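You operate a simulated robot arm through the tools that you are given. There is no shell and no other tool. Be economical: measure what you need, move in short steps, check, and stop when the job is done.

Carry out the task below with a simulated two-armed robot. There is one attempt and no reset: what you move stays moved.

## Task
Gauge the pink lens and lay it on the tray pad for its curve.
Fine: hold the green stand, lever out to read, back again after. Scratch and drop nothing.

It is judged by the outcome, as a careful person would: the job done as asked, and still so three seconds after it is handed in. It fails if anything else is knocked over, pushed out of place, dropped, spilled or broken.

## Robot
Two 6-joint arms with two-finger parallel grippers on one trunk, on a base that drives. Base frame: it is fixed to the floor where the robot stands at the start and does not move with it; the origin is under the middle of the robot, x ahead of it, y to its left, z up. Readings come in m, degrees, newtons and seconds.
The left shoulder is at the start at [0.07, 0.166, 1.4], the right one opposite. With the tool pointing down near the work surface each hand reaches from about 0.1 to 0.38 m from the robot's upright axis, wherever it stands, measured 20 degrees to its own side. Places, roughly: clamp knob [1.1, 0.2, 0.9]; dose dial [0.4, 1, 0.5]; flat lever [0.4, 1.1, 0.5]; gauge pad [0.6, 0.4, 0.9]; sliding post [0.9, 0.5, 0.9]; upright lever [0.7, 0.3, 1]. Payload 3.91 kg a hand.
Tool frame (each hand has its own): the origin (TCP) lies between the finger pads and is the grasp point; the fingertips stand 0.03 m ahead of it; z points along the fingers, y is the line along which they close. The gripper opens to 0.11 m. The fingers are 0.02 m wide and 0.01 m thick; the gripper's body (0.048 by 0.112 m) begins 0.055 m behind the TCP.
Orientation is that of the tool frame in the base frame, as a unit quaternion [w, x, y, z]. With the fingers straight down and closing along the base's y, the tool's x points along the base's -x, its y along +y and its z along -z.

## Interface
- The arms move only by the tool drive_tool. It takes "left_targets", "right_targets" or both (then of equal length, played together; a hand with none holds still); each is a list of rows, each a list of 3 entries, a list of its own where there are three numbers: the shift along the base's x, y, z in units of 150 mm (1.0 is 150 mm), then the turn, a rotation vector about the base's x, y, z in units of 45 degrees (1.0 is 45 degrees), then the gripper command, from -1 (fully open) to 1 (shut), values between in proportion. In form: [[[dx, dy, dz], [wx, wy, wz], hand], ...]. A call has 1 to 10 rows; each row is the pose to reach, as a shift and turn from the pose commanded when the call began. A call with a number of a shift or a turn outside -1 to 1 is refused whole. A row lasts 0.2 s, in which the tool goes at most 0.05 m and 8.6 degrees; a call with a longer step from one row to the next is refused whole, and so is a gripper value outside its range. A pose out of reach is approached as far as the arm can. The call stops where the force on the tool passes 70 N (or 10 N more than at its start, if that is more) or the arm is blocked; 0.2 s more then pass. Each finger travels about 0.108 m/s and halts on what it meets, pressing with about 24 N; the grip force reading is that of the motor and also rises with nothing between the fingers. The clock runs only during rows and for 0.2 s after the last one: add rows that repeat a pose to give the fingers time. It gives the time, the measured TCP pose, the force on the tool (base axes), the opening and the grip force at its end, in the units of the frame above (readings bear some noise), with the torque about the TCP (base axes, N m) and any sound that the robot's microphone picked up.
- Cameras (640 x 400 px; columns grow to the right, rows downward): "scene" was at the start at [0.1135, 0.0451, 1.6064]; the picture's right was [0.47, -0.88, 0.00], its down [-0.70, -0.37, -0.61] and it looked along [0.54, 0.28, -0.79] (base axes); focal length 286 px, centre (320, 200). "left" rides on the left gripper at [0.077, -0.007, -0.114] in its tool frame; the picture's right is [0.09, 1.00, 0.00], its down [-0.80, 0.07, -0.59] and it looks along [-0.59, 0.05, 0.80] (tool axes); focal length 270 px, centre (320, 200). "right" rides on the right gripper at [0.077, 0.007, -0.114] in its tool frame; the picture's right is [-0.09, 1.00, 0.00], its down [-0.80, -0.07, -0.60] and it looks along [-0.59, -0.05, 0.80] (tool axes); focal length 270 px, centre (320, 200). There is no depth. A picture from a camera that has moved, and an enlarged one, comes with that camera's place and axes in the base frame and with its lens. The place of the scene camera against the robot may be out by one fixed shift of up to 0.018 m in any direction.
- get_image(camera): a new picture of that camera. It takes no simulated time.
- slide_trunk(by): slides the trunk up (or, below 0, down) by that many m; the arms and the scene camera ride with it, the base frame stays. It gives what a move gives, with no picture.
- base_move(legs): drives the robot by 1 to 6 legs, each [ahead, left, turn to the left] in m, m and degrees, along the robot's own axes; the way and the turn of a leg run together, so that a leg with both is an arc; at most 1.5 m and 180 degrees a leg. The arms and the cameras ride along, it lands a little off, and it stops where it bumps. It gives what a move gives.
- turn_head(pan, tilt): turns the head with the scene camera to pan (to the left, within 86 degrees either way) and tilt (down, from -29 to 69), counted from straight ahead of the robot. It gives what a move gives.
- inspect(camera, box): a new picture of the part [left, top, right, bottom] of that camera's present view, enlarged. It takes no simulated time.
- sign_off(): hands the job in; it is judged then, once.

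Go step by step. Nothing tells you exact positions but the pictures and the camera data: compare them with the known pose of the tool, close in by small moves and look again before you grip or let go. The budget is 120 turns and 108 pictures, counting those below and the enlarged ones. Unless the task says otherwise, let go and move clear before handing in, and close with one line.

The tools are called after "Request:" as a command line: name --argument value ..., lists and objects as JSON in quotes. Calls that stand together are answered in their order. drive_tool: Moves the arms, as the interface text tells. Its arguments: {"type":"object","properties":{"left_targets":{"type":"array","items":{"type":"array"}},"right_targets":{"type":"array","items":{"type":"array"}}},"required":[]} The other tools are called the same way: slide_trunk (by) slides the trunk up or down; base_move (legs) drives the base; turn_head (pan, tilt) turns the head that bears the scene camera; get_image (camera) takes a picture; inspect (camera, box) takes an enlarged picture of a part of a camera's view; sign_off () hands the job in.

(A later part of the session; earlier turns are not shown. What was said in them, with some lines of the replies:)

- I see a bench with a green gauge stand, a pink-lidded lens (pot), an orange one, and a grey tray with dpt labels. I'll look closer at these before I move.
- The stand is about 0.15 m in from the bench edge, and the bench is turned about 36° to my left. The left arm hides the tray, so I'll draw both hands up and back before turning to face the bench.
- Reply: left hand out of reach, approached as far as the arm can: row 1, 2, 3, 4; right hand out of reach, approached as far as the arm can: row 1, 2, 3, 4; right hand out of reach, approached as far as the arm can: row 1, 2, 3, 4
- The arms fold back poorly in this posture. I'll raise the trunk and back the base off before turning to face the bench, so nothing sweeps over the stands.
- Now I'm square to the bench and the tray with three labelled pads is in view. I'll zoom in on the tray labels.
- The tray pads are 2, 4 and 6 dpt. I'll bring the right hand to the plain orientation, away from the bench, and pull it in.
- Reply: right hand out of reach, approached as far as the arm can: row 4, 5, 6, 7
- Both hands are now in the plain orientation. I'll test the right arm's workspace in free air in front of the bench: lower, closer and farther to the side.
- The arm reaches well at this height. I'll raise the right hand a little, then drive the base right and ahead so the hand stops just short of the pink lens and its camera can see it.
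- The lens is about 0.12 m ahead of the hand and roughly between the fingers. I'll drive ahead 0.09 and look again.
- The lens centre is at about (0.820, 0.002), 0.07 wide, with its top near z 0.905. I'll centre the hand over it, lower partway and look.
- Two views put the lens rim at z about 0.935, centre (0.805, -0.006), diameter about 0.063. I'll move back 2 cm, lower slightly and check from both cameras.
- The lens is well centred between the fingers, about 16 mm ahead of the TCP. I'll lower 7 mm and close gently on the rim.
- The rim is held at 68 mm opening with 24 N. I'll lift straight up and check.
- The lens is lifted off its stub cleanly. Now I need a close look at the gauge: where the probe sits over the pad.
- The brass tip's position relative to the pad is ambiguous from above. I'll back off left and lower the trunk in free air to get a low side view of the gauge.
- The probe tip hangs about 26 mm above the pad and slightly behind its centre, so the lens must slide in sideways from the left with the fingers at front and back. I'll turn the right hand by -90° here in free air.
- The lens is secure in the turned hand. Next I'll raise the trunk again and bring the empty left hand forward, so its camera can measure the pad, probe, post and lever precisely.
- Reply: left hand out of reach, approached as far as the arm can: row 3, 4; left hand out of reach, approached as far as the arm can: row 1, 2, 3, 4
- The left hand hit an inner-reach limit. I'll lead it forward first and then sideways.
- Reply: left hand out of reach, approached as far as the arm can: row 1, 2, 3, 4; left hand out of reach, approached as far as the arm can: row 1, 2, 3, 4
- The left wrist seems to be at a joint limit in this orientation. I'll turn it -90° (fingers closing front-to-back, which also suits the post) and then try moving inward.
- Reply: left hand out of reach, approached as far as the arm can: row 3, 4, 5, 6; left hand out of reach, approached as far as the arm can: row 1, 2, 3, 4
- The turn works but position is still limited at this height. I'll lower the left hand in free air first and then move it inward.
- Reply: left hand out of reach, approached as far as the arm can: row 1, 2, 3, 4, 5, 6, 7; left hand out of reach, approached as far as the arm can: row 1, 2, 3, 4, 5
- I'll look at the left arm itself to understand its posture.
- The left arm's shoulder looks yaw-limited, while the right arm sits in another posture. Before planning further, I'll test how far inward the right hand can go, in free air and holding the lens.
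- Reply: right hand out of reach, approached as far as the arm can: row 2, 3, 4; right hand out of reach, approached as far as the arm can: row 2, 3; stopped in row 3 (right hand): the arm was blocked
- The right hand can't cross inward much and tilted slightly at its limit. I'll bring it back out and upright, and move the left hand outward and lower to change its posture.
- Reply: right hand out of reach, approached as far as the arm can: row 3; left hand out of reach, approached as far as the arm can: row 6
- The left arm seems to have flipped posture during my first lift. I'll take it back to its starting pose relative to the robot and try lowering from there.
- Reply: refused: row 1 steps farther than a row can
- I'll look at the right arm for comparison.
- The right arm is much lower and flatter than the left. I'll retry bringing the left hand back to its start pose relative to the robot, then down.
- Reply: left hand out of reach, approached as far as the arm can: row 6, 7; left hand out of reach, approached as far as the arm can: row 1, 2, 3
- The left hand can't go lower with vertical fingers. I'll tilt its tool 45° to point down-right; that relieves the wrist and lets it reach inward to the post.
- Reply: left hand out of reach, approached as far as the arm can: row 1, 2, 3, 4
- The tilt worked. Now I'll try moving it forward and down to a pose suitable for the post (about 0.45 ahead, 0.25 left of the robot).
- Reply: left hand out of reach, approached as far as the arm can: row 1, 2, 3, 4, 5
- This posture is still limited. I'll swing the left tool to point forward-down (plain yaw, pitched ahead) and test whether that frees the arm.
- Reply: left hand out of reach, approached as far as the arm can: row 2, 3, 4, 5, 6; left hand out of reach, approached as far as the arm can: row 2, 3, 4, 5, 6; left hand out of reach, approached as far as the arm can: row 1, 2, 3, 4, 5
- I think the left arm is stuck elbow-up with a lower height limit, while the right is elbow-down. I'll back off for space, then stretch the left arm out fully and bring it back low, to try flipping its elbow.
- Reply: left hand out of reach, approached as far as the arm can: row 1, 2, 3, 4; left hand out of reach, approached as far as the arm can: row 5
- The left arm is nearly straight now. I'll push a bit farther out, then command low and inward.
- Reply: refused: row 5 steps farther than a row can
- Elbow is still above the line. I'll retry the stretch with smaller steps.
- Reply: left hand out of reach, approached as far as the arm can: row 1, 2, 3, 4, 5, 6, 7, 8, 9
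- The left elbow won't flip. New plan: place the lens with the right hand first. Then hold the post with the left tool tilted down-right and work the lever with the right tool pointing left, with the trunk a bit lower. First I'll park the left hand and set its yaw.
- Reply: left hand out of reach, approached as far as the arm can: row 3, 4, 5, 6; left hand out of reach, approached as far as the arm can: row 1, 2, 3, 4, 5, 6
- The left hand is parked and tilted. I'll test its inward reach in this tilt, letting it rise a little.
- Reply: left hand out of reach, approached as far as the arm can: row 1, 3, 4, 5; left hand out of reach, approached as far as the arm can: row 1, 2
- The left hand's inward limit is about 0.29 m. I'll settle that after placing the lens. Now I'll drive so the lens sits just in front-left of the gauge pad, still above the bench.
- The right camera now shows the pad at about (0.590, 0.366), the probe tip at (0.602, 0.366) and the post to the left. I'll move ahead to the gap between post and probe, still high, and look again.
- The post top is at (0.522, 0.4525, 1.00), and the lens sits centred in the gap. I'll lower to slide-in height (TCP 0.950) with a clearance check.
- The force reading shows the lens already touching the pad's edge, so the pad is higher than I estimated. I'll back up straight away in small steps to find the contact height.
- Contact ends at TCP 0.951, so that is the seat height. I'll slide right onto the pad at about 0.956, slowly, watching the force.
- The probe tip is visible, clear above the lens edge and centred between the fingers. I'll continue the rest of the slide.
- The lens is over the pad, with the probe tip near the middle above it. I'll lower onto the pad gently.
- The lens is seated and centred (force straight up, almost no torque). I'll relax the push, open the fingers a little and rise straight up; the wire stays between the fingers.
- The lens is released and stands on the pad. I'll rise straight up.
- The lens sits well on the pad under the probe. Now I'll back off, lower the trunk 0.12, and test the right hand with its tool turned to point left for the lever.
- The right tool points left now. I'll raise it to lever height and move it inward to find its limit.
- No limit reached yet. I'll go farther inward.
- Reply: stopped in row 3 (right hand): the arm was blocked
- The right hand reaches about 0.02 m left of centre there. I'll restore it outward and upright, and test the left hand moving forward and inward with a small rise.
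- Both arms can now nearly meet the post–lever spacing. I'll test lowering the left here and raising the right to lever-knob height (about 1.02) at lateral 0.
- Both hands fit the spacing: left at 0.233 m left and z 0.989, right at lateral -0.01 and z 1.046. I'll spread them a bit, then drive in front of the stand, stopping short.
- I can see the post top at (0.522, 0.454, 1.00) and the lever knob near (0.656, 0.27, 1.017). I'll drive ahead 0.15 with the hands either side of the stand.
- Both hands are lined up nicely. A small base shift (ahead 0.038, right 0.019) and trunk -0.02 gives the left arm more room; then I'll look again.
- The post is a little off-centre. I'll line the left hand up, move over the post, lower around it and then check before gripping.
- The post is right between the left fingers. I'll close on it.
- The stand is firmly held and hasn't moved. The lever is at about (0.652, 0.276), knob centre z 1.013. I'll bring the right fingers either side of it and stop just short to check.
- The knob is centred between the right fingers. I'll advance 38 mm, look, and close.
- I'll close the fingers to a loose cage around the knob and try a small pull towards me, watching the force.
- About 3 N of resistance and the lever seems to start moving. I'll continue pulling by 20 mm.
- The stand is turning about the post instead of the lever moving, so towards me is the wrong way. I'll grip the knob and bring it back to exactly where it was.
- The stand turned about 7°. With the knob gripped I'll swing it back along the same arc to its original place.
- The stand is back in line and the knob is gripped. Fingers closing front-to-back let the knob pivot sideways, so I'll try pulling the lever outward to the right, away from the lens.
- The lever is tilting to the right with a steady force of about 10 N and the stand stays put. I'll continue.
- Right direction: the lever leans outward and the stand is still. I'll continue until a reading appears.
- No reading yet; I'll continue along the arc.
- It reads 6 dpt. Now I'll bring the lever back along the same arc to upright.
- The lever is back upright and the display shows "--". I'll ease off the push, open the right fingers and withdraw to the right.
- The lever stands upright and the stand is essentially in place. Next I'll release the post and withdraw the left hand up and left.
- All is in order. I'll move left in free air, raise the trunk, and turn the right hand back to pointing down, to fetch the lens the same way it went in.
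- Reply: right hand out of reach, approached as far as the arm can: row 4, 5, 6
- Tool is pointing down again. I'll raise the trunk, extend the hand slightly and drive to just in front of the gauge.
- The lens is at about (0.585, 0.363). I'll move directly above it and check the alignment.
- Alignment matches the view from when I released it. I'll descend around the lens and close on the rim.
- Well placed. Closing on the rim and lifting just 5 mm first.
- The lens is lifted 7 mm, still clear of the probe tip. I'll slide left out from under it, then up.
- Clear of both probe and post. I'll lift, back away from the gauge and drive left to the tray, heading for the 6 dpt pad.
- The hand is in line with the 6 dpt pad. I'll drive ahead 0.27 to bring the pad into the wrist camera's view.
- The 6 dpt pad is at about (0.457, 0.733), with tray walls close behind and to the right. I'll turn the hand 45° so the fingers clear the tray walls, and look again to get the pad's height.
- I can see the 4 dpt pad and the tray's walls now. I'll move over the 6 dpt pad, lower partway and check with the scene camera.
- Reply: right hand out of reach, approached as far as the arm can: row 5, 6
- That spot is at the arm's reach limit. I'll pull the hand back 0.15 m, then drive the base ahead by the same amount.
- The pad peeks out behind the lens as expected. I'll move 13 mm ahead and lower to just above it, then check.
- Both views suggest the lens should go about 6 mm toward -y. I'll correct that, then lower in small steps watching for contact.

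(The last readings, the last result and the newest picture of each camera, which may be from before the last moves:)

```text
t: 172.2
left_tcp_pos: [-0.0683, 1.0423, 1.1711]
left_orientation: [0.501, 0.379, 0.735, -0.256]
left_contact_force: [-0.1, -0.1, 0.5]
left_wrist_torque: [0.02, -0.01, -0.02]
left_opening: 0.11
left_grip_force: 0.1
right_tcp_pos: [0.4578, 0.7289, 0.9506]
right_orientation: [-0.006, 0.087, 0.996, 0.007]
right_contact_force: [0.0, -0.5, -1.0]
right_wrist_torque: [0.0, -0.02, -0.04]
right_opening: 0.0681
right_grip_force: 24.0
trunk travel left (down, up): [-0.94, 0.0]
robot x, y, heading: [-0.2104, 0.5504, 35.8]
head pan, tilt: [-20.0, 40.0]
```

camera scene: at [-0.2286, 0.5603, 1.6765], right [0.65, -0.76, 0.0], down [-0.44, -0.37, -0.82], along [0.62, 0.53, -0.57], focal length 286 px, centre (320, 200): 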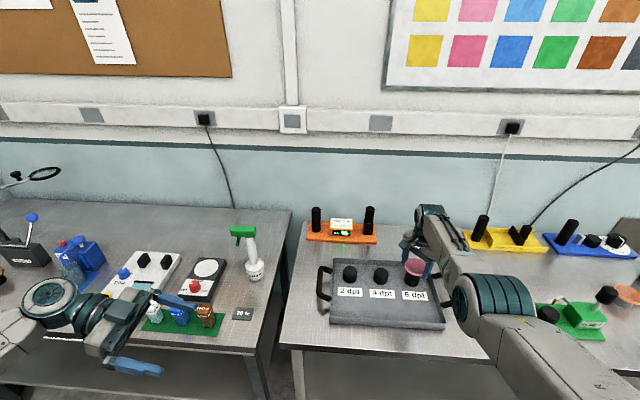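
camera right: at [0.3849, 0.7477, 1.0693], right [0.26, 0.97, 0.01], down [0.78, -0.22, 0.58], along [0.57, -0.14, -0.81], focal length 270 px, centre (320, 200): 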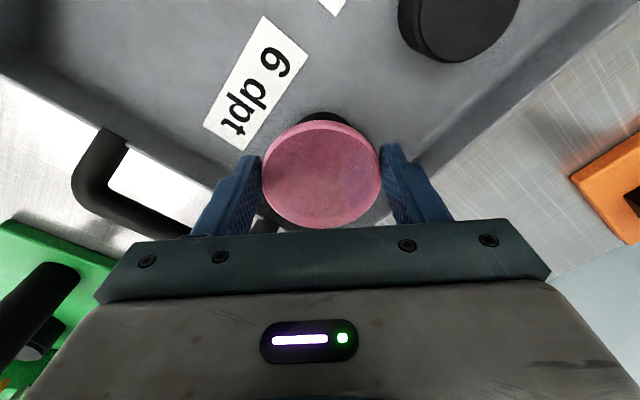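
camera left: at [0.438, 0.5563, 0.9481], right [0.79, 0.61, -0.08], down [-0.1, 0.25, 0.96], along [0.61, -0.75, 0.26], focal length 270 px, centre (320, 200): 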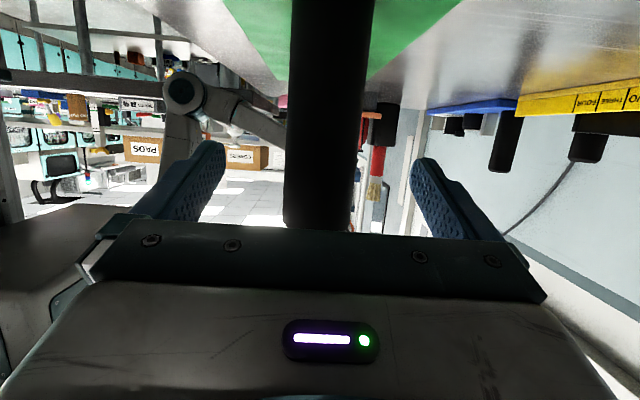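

Centred now. I'll keep lowering step by step.

Request:
drive_tool --right_targets '[[[0, 0, -0.02], [0, 0, 0], 0.2]]'

Request:
drive_tool --right_targets '[[[0, 0, -0.015], [0, 0, 0], 0.2]]'

Request:
drive_tool --right_targets '[[[0, 0, -0.013], [0, 0, 0], 0.2]]'

```text
t: 172.6
left_tcp_pos: [-0.0699, 1.0415, 1.1722]
left_orientation: [0.501, 0.379, 0.735, -0.256]
left_contact_force: [-1.2, -0.2, 0.4]
left_wrist_torque: [0.01, 0.01, 0.01]
left_opening: 0.1101
left_grip_force: 0.1
right_tcp_pos: [0.4581, 0.7295, 0.9482]
right_orientation: [-0.006, 0.088, 0.996, 0.006]
right_contact_force: [-0.4, -0.5, 0.0]
right_wrist_torque: [0.04, -0.01, 0.01]
right_opening: 0.068
right_grip_force: 23.7
trunk travel left (down, up): [-0.94, 0.0]
robot x, y, heading: [-0.2155, 0.5513, 35.5]
head pan, tilt: [-20.0, 40.0]
```

```text
t: 173.0
left_tcp_pos: [-0.0699, 1.0426, 1.1721]
left_orientation: [0.501, 0.379, 0.735, -0.257]
left_contact_force: [-0.1, -0.7, 0.1]
left_wrist_torque: [-0.03, 0.01, 0.01]
left_opening: 0.1098
left_grip_force: 0.0
right_tcp_pos: [0.4585, 0.7301, 0.9465]
right_orientation: [-0.005, 0.087, 0.996, 0.008]
right_contact_force: [0.5, 0.7, 2.6]
right_wrist_torque: [-0.06, -0.02, -0.01]
right_opening: 0.0682
right_grip_force: 23.8
trunk travel left (down, up): [-0.94, 0.0]
robot x, y, heading: [-0.2131, 0.5518, 35.7]
head pan, tilt: [-20.0, 40.0]
```

```text
t: 173.4
left_tcp_pos: [-0.0713, 1.0412, 1.1727]
left_orientation: [0.502, 0.379, 0.734, -0.256]
left_contact_force: [0.0, 0.3, 0.5]
left_wrist_torque: [0.02, 0.0, -0.01]
left_opening: 0.11
left_grip_force: 0.1
right_tcp_pos: [0.4592, 0.7289, 0.9458]
right_orientation: [-0.004, 0.087, 0.996, 0.008]
right_contact_force: [0.4, -0.7, 13.4]
right_wrist_torque: [-0.19, 0.04, 0.01]
right_opening: 0.0682
right_grip_force: 24.0
trunk travel left (down, up): [-0.94, 0.0]
robot x, y, heading: [-0.2136, 0.5501, 35.8]
head pan, tilt: [-20.0, 40.0]
```

Contact at TCP 0.9465, with the lens leaning about 1°. I'll ease off, level the tool, and set it down flat.

Request:
drive_tool --right_targets '[[[0, 0, 0.014], [-0.021, -0.008, 0], 0.2], [[0, 0, 0.014], [-0.021, -0.008, 0], 0.2]]'

Request:
drive_tool --right_targets '[[[0, 0, -0.012], [0, 0, 0], 0.2], [[0, 0, -0.012], [0, 0, 0], 0.2]]'

Request:
get_image --camera "right"

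Request:
inspect --camera "scene" --box '[240, 200, 380, 290]'

```text
t: 174.0
left_tcp_pos: [-0.0704, 1.0431, 1.1715]
left_orientation: [0.501, 0.379, 0.734, -0.257]
left_contact_force: [-0.4, 0.4, 0.1]
left_wrist_torque: [0.01, 0.03, -0.03]
left_opening: 0.1101
left_grip_force: 0.1
right_tcp_pos: [0.4579, 0.7303, 0.9456]
right_orientation: [-0.001, 0.087, 0.996, -0.001]
right_contact_force: [1.3, 2.4, 6.8]
right_wrist_torque: [0.14, 0.0, 0.0]
right_opening: 0.0684
right_grip_force: 24.1
trunk travel left (down, up): [-0.94, 0.0]
robot x, y, heading: [-0.2085, 0.5507, 35.7]
head pan, tilt: [-20.0, 40.0]
```

```text
t: 174.6
left_tcp_pos: [-0.0721, 1.0423, 1.1721]
left_orientation: [0.501, 0.38, 0.734, -0.257]
left_contact_force: [0.3, 0.7, 0.1]
left_wrist_torque: [-0.02, 0.03, 0.01]
left_opening: 0.1099
left_grip_force: 0.1
right_tcp_pos: [0.4571, 0.7286, 0.9461]
right_orientation: [0.0, 0.088, 0.996, 0.0]
right_contact_force: [0.8, 1.8, 14.5]
right_wrist_torque: [0.24, 0.07, -0.02]
right_opening: 0.0683
right_grip_force: 23.5
trunk travel left (down, up): [-0.94, 0.0]
robot x, y, heading: [-0.2095, 0.5477, 35.7]
head pan, tilt: [-20.0, 40.0]
```

```text
23 pictures are left
camera right: at [0.383, 0.7492, 1.0605], right [0.26, 0.97, 0.0], down [0.78, -0.21, 0.59], along [0.57, -0.15, -0.8], focal length 270 px, centre (320, 200)
```

right: 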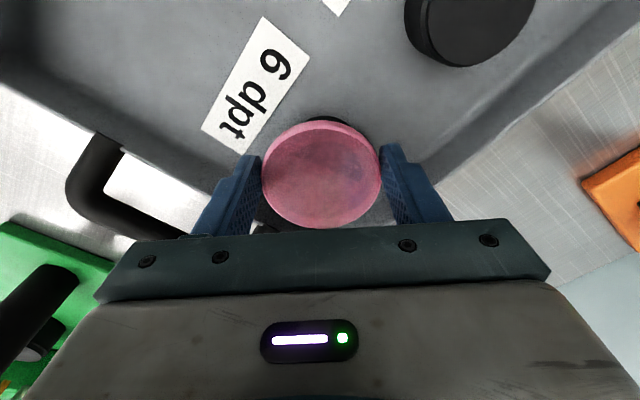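

```text
4.44 times, centred on (310, 245) of scene
camera zoom: at [-0.0945, 0.6127, 1.6692], right [0.27, -0.96, 0.0], down [-0.62, -0.17, -0.77], along [0.74, 0.21, -0.64], focal length 1271 px, centre (364, 0)
```

zoom: 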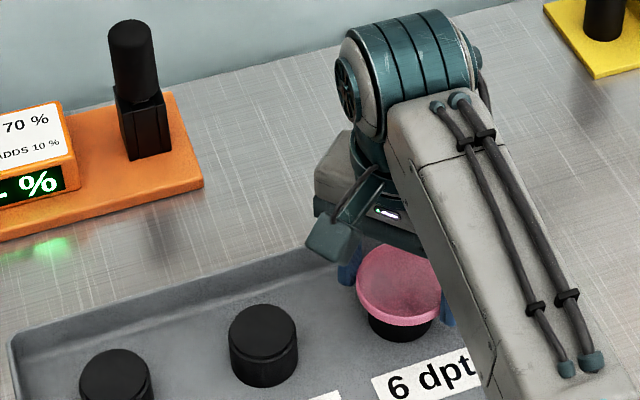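

The lens is centred over the 6 dpt pad (contact seen at both pad edges). I'll ease off the pressure and open the fingers just a few millimetres.

Request:
drive_tool --right_targets '[[[0, 0, 0.007], [0, 0, 0], 0.2], [[0, 0, 0.007], [0, 0, 0], -0.3], [[0, 0, 0.007], [0, 0, 0], -0.4], [[0, 0, 0.007], [0, 0, 0], -0.4]]'

Request:
get_image --camera "right"

```text
t: 175.6
left_tcp_pos: [-0.07, 1.0424, 1.1723]
left_orientation: [0.501, 0.379, 0.735, -0.257]
left_contact_force: [-0.5, 1.0, 0.2]
left_wrist_torque: [-0.02, 0.0, 0.0]
left_opening: 0.1102
left_grip_force: 0.2
right_tcp_pos: [0.4589, 0.7288, 0.9446]
right_orientation: [-0.002, 0.087, 0.996, -0.002]
right_contact_force: [0.3, 0.1, 0.3]
right_wrist_torque: [0.04, -0.01, 0.02]
right_opening: 0.0768
right_grip_force: 0.0
trunk travel left (down, up): [-0.94, 0.0]
robot x, y, heading: [-0.2104, 0.5509, 35.8]
head pan, tilt: [-20.0, 40.0]
```

```text
21 pictures are left
camera right: at [0.3845, 0.749, 1.0597], right [0.26, 0.97, 0.0], down [0.78, -0.21, 0.59], along [0.57, -0.16, -0.81], focal length 270 px, centre (320, 200)
```

right: 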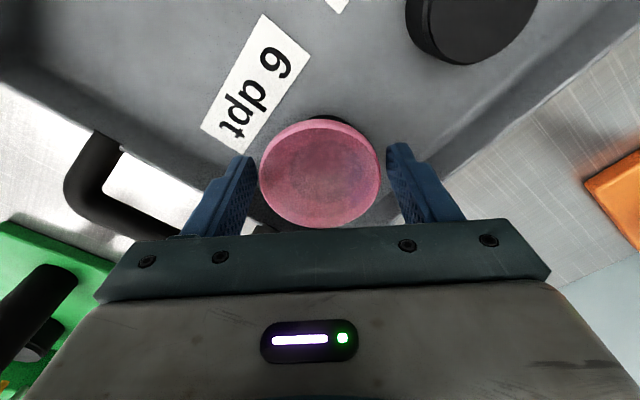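

The lens stands free. I'll open slightly more and rise straight up.

Request:
drive_tool --right_targets '[[[0, 0, 0], [0, 0, 0], -0.48], [[0, 0, 0], [0, 0, 0], -0.48], [[0, 0, 0.1], [0, 0, 0], -0.48], [[0, 0, 0.3], [0, 0, 0], -0.48], [[0, 0, 0.5], [0, 0, 0], -0.48]]'

Request:
get_image --camera "right"

```text
t: 176.8
left_tcp_pos: [-0.0705, 1.0421, 1.1721]
left_orientation: [0.501, 0.379, 0.734, -0.257]
left_contact_force: [0.1, 0.4, -0.1]
left_wrist_torque: [0.03, 0.01, 0.02]
left_opening: 0.1099
left_grip_force: 0.1
right_tcp_pos: [0.4588, 0.7284, 1.0205]
right_orientation: [-0.002, 0.087, 0.996, -0.002]
right_contact_force: [-1.3, -0.2, 0.3]
right_wrist_torque: [0.0, 0.0, 0.01]
right_opening: 0.0816
right_grip_force: 0.1
trunk travel left (down, up): [-0.94, 0.0]
robot x, y, heading: [-0.2139, 0.5459, 35.8]
head pan, tilt: [-20.0, 40.0]
```

```text
20 pictures are left
camera right: at [0.3842, 0.7494, 1.1353], right [0.26, 0.97, 0.0], down [0.78, -0.21, 0.59], along [0.57, -0.16, -0.81], focal length 270 px, centre (320, 200)
```

right: 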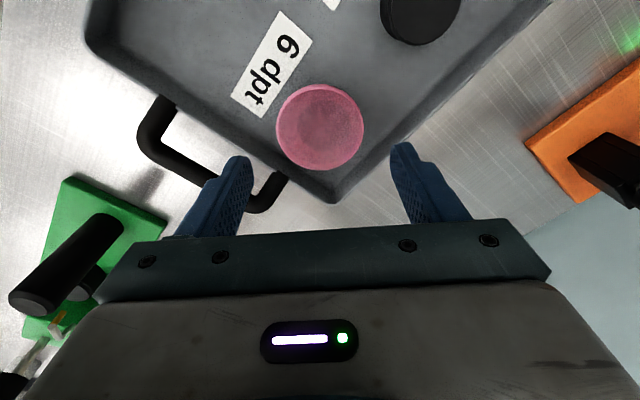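

Lens is resting on the 6 dpt pad. I'll back the robot away and take a last look at tray and stand.

Request:
base_move --legs '[[-0.35, 0, 0]]'

Request:
turn_head --pan -15 --tilt 32

Request:
inspect --camera "scene" --box '[160, 120, 480, 320]'

```text
t: 179.1
left_tcp_pos: [-0.3551, 0.8374, 1.1713]
left_orientation: [0.501, 0.378, 0.735, -0.257]
left_contact_force: [0.3, -0.6, -0.7]
left_wrist_torque: [0.0, 0.04, -0.03]
left_opening: 0.1101
left_grip_force: 0.0
right_tcp_pos: [0.1734, 0.5258, 1.0193]
right_orientation: [-0.003, 0.086, 0.996, -0.002]
right_contact_force: [-0.3, 0.4, -0.2]
right_wrist_torque: [0.01, 0.0, 0.0]
right_opening: 0.0812
right_grip_force: 0.1
trunk travel left (down, up): [-0.94, 0.0]
robot x, y, heading: [-0.4978, 0.3473, 35.7]
head pan, tilt: [-20.0, 40.0]
```

```text
t: 179.8
left_tcp_pos: [-0.3561, 0.8388, 1.1724]
left_orientation: [0.501, 0.378, 0.735, -0.257]
left_contact_force: [-0.4, -0.2, 0.7]
left_wrist_torque: [-0.02, 0.02, 0.01]
left_opening: 0.1099
left_grip_force: 0.2
right_tcp_pos: [0.1727, 0.5261, 1.0191]
right_orientation: [-0.002, 0.086, 0.996, -0.002]
right_contact_force: [-0.2, -0.5, 0.2]
right_wrist_torque: [0.0, -0.02, 0.02]
right_opening: 0.0813
right_grip_force: 0.1
trunk travel left (down, up): [-0.94, 0.0]
robot x, y, heading: [-0.5014, 0.3492, 35.7]
head pan, tilt: [-15.0, 32.0]
```

```text
2.00 times, centred on (320, 220) of scene
camera zoom: at [-0.3757, 0.4174, 1.681], right [0.35, -0.94, 0.0], down [-0.5, -0.19, -0.85], along [0.79, 0.3, -0.53], focal length 572 px, centre (320, 160)
```

zoom: 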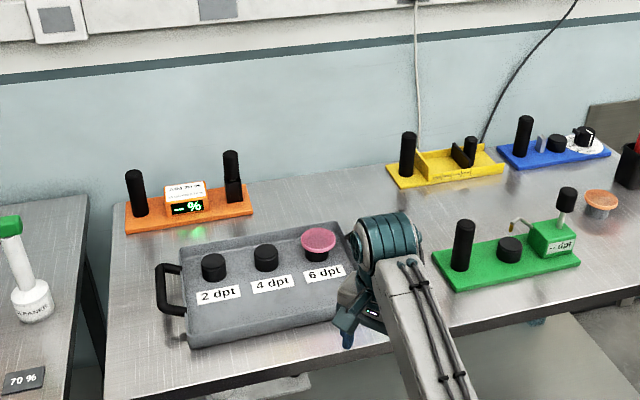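

The pink lens sits on the 6 dpt pad. The gauge lever is upright and the display is blank again, and nothing else looks disturbed. Both hands are empty and clear, so I'll hand it in.

Request:
sign_off

```text
The job is handed in.
```

The pink lens read 6 dpt on the green gauge and now rests on the tray's 6 dpt pad; the lever is back upright. My first pull on the lever went the wrong way and turned the stand about 7°; I turned it back, to within about 2° by eye.
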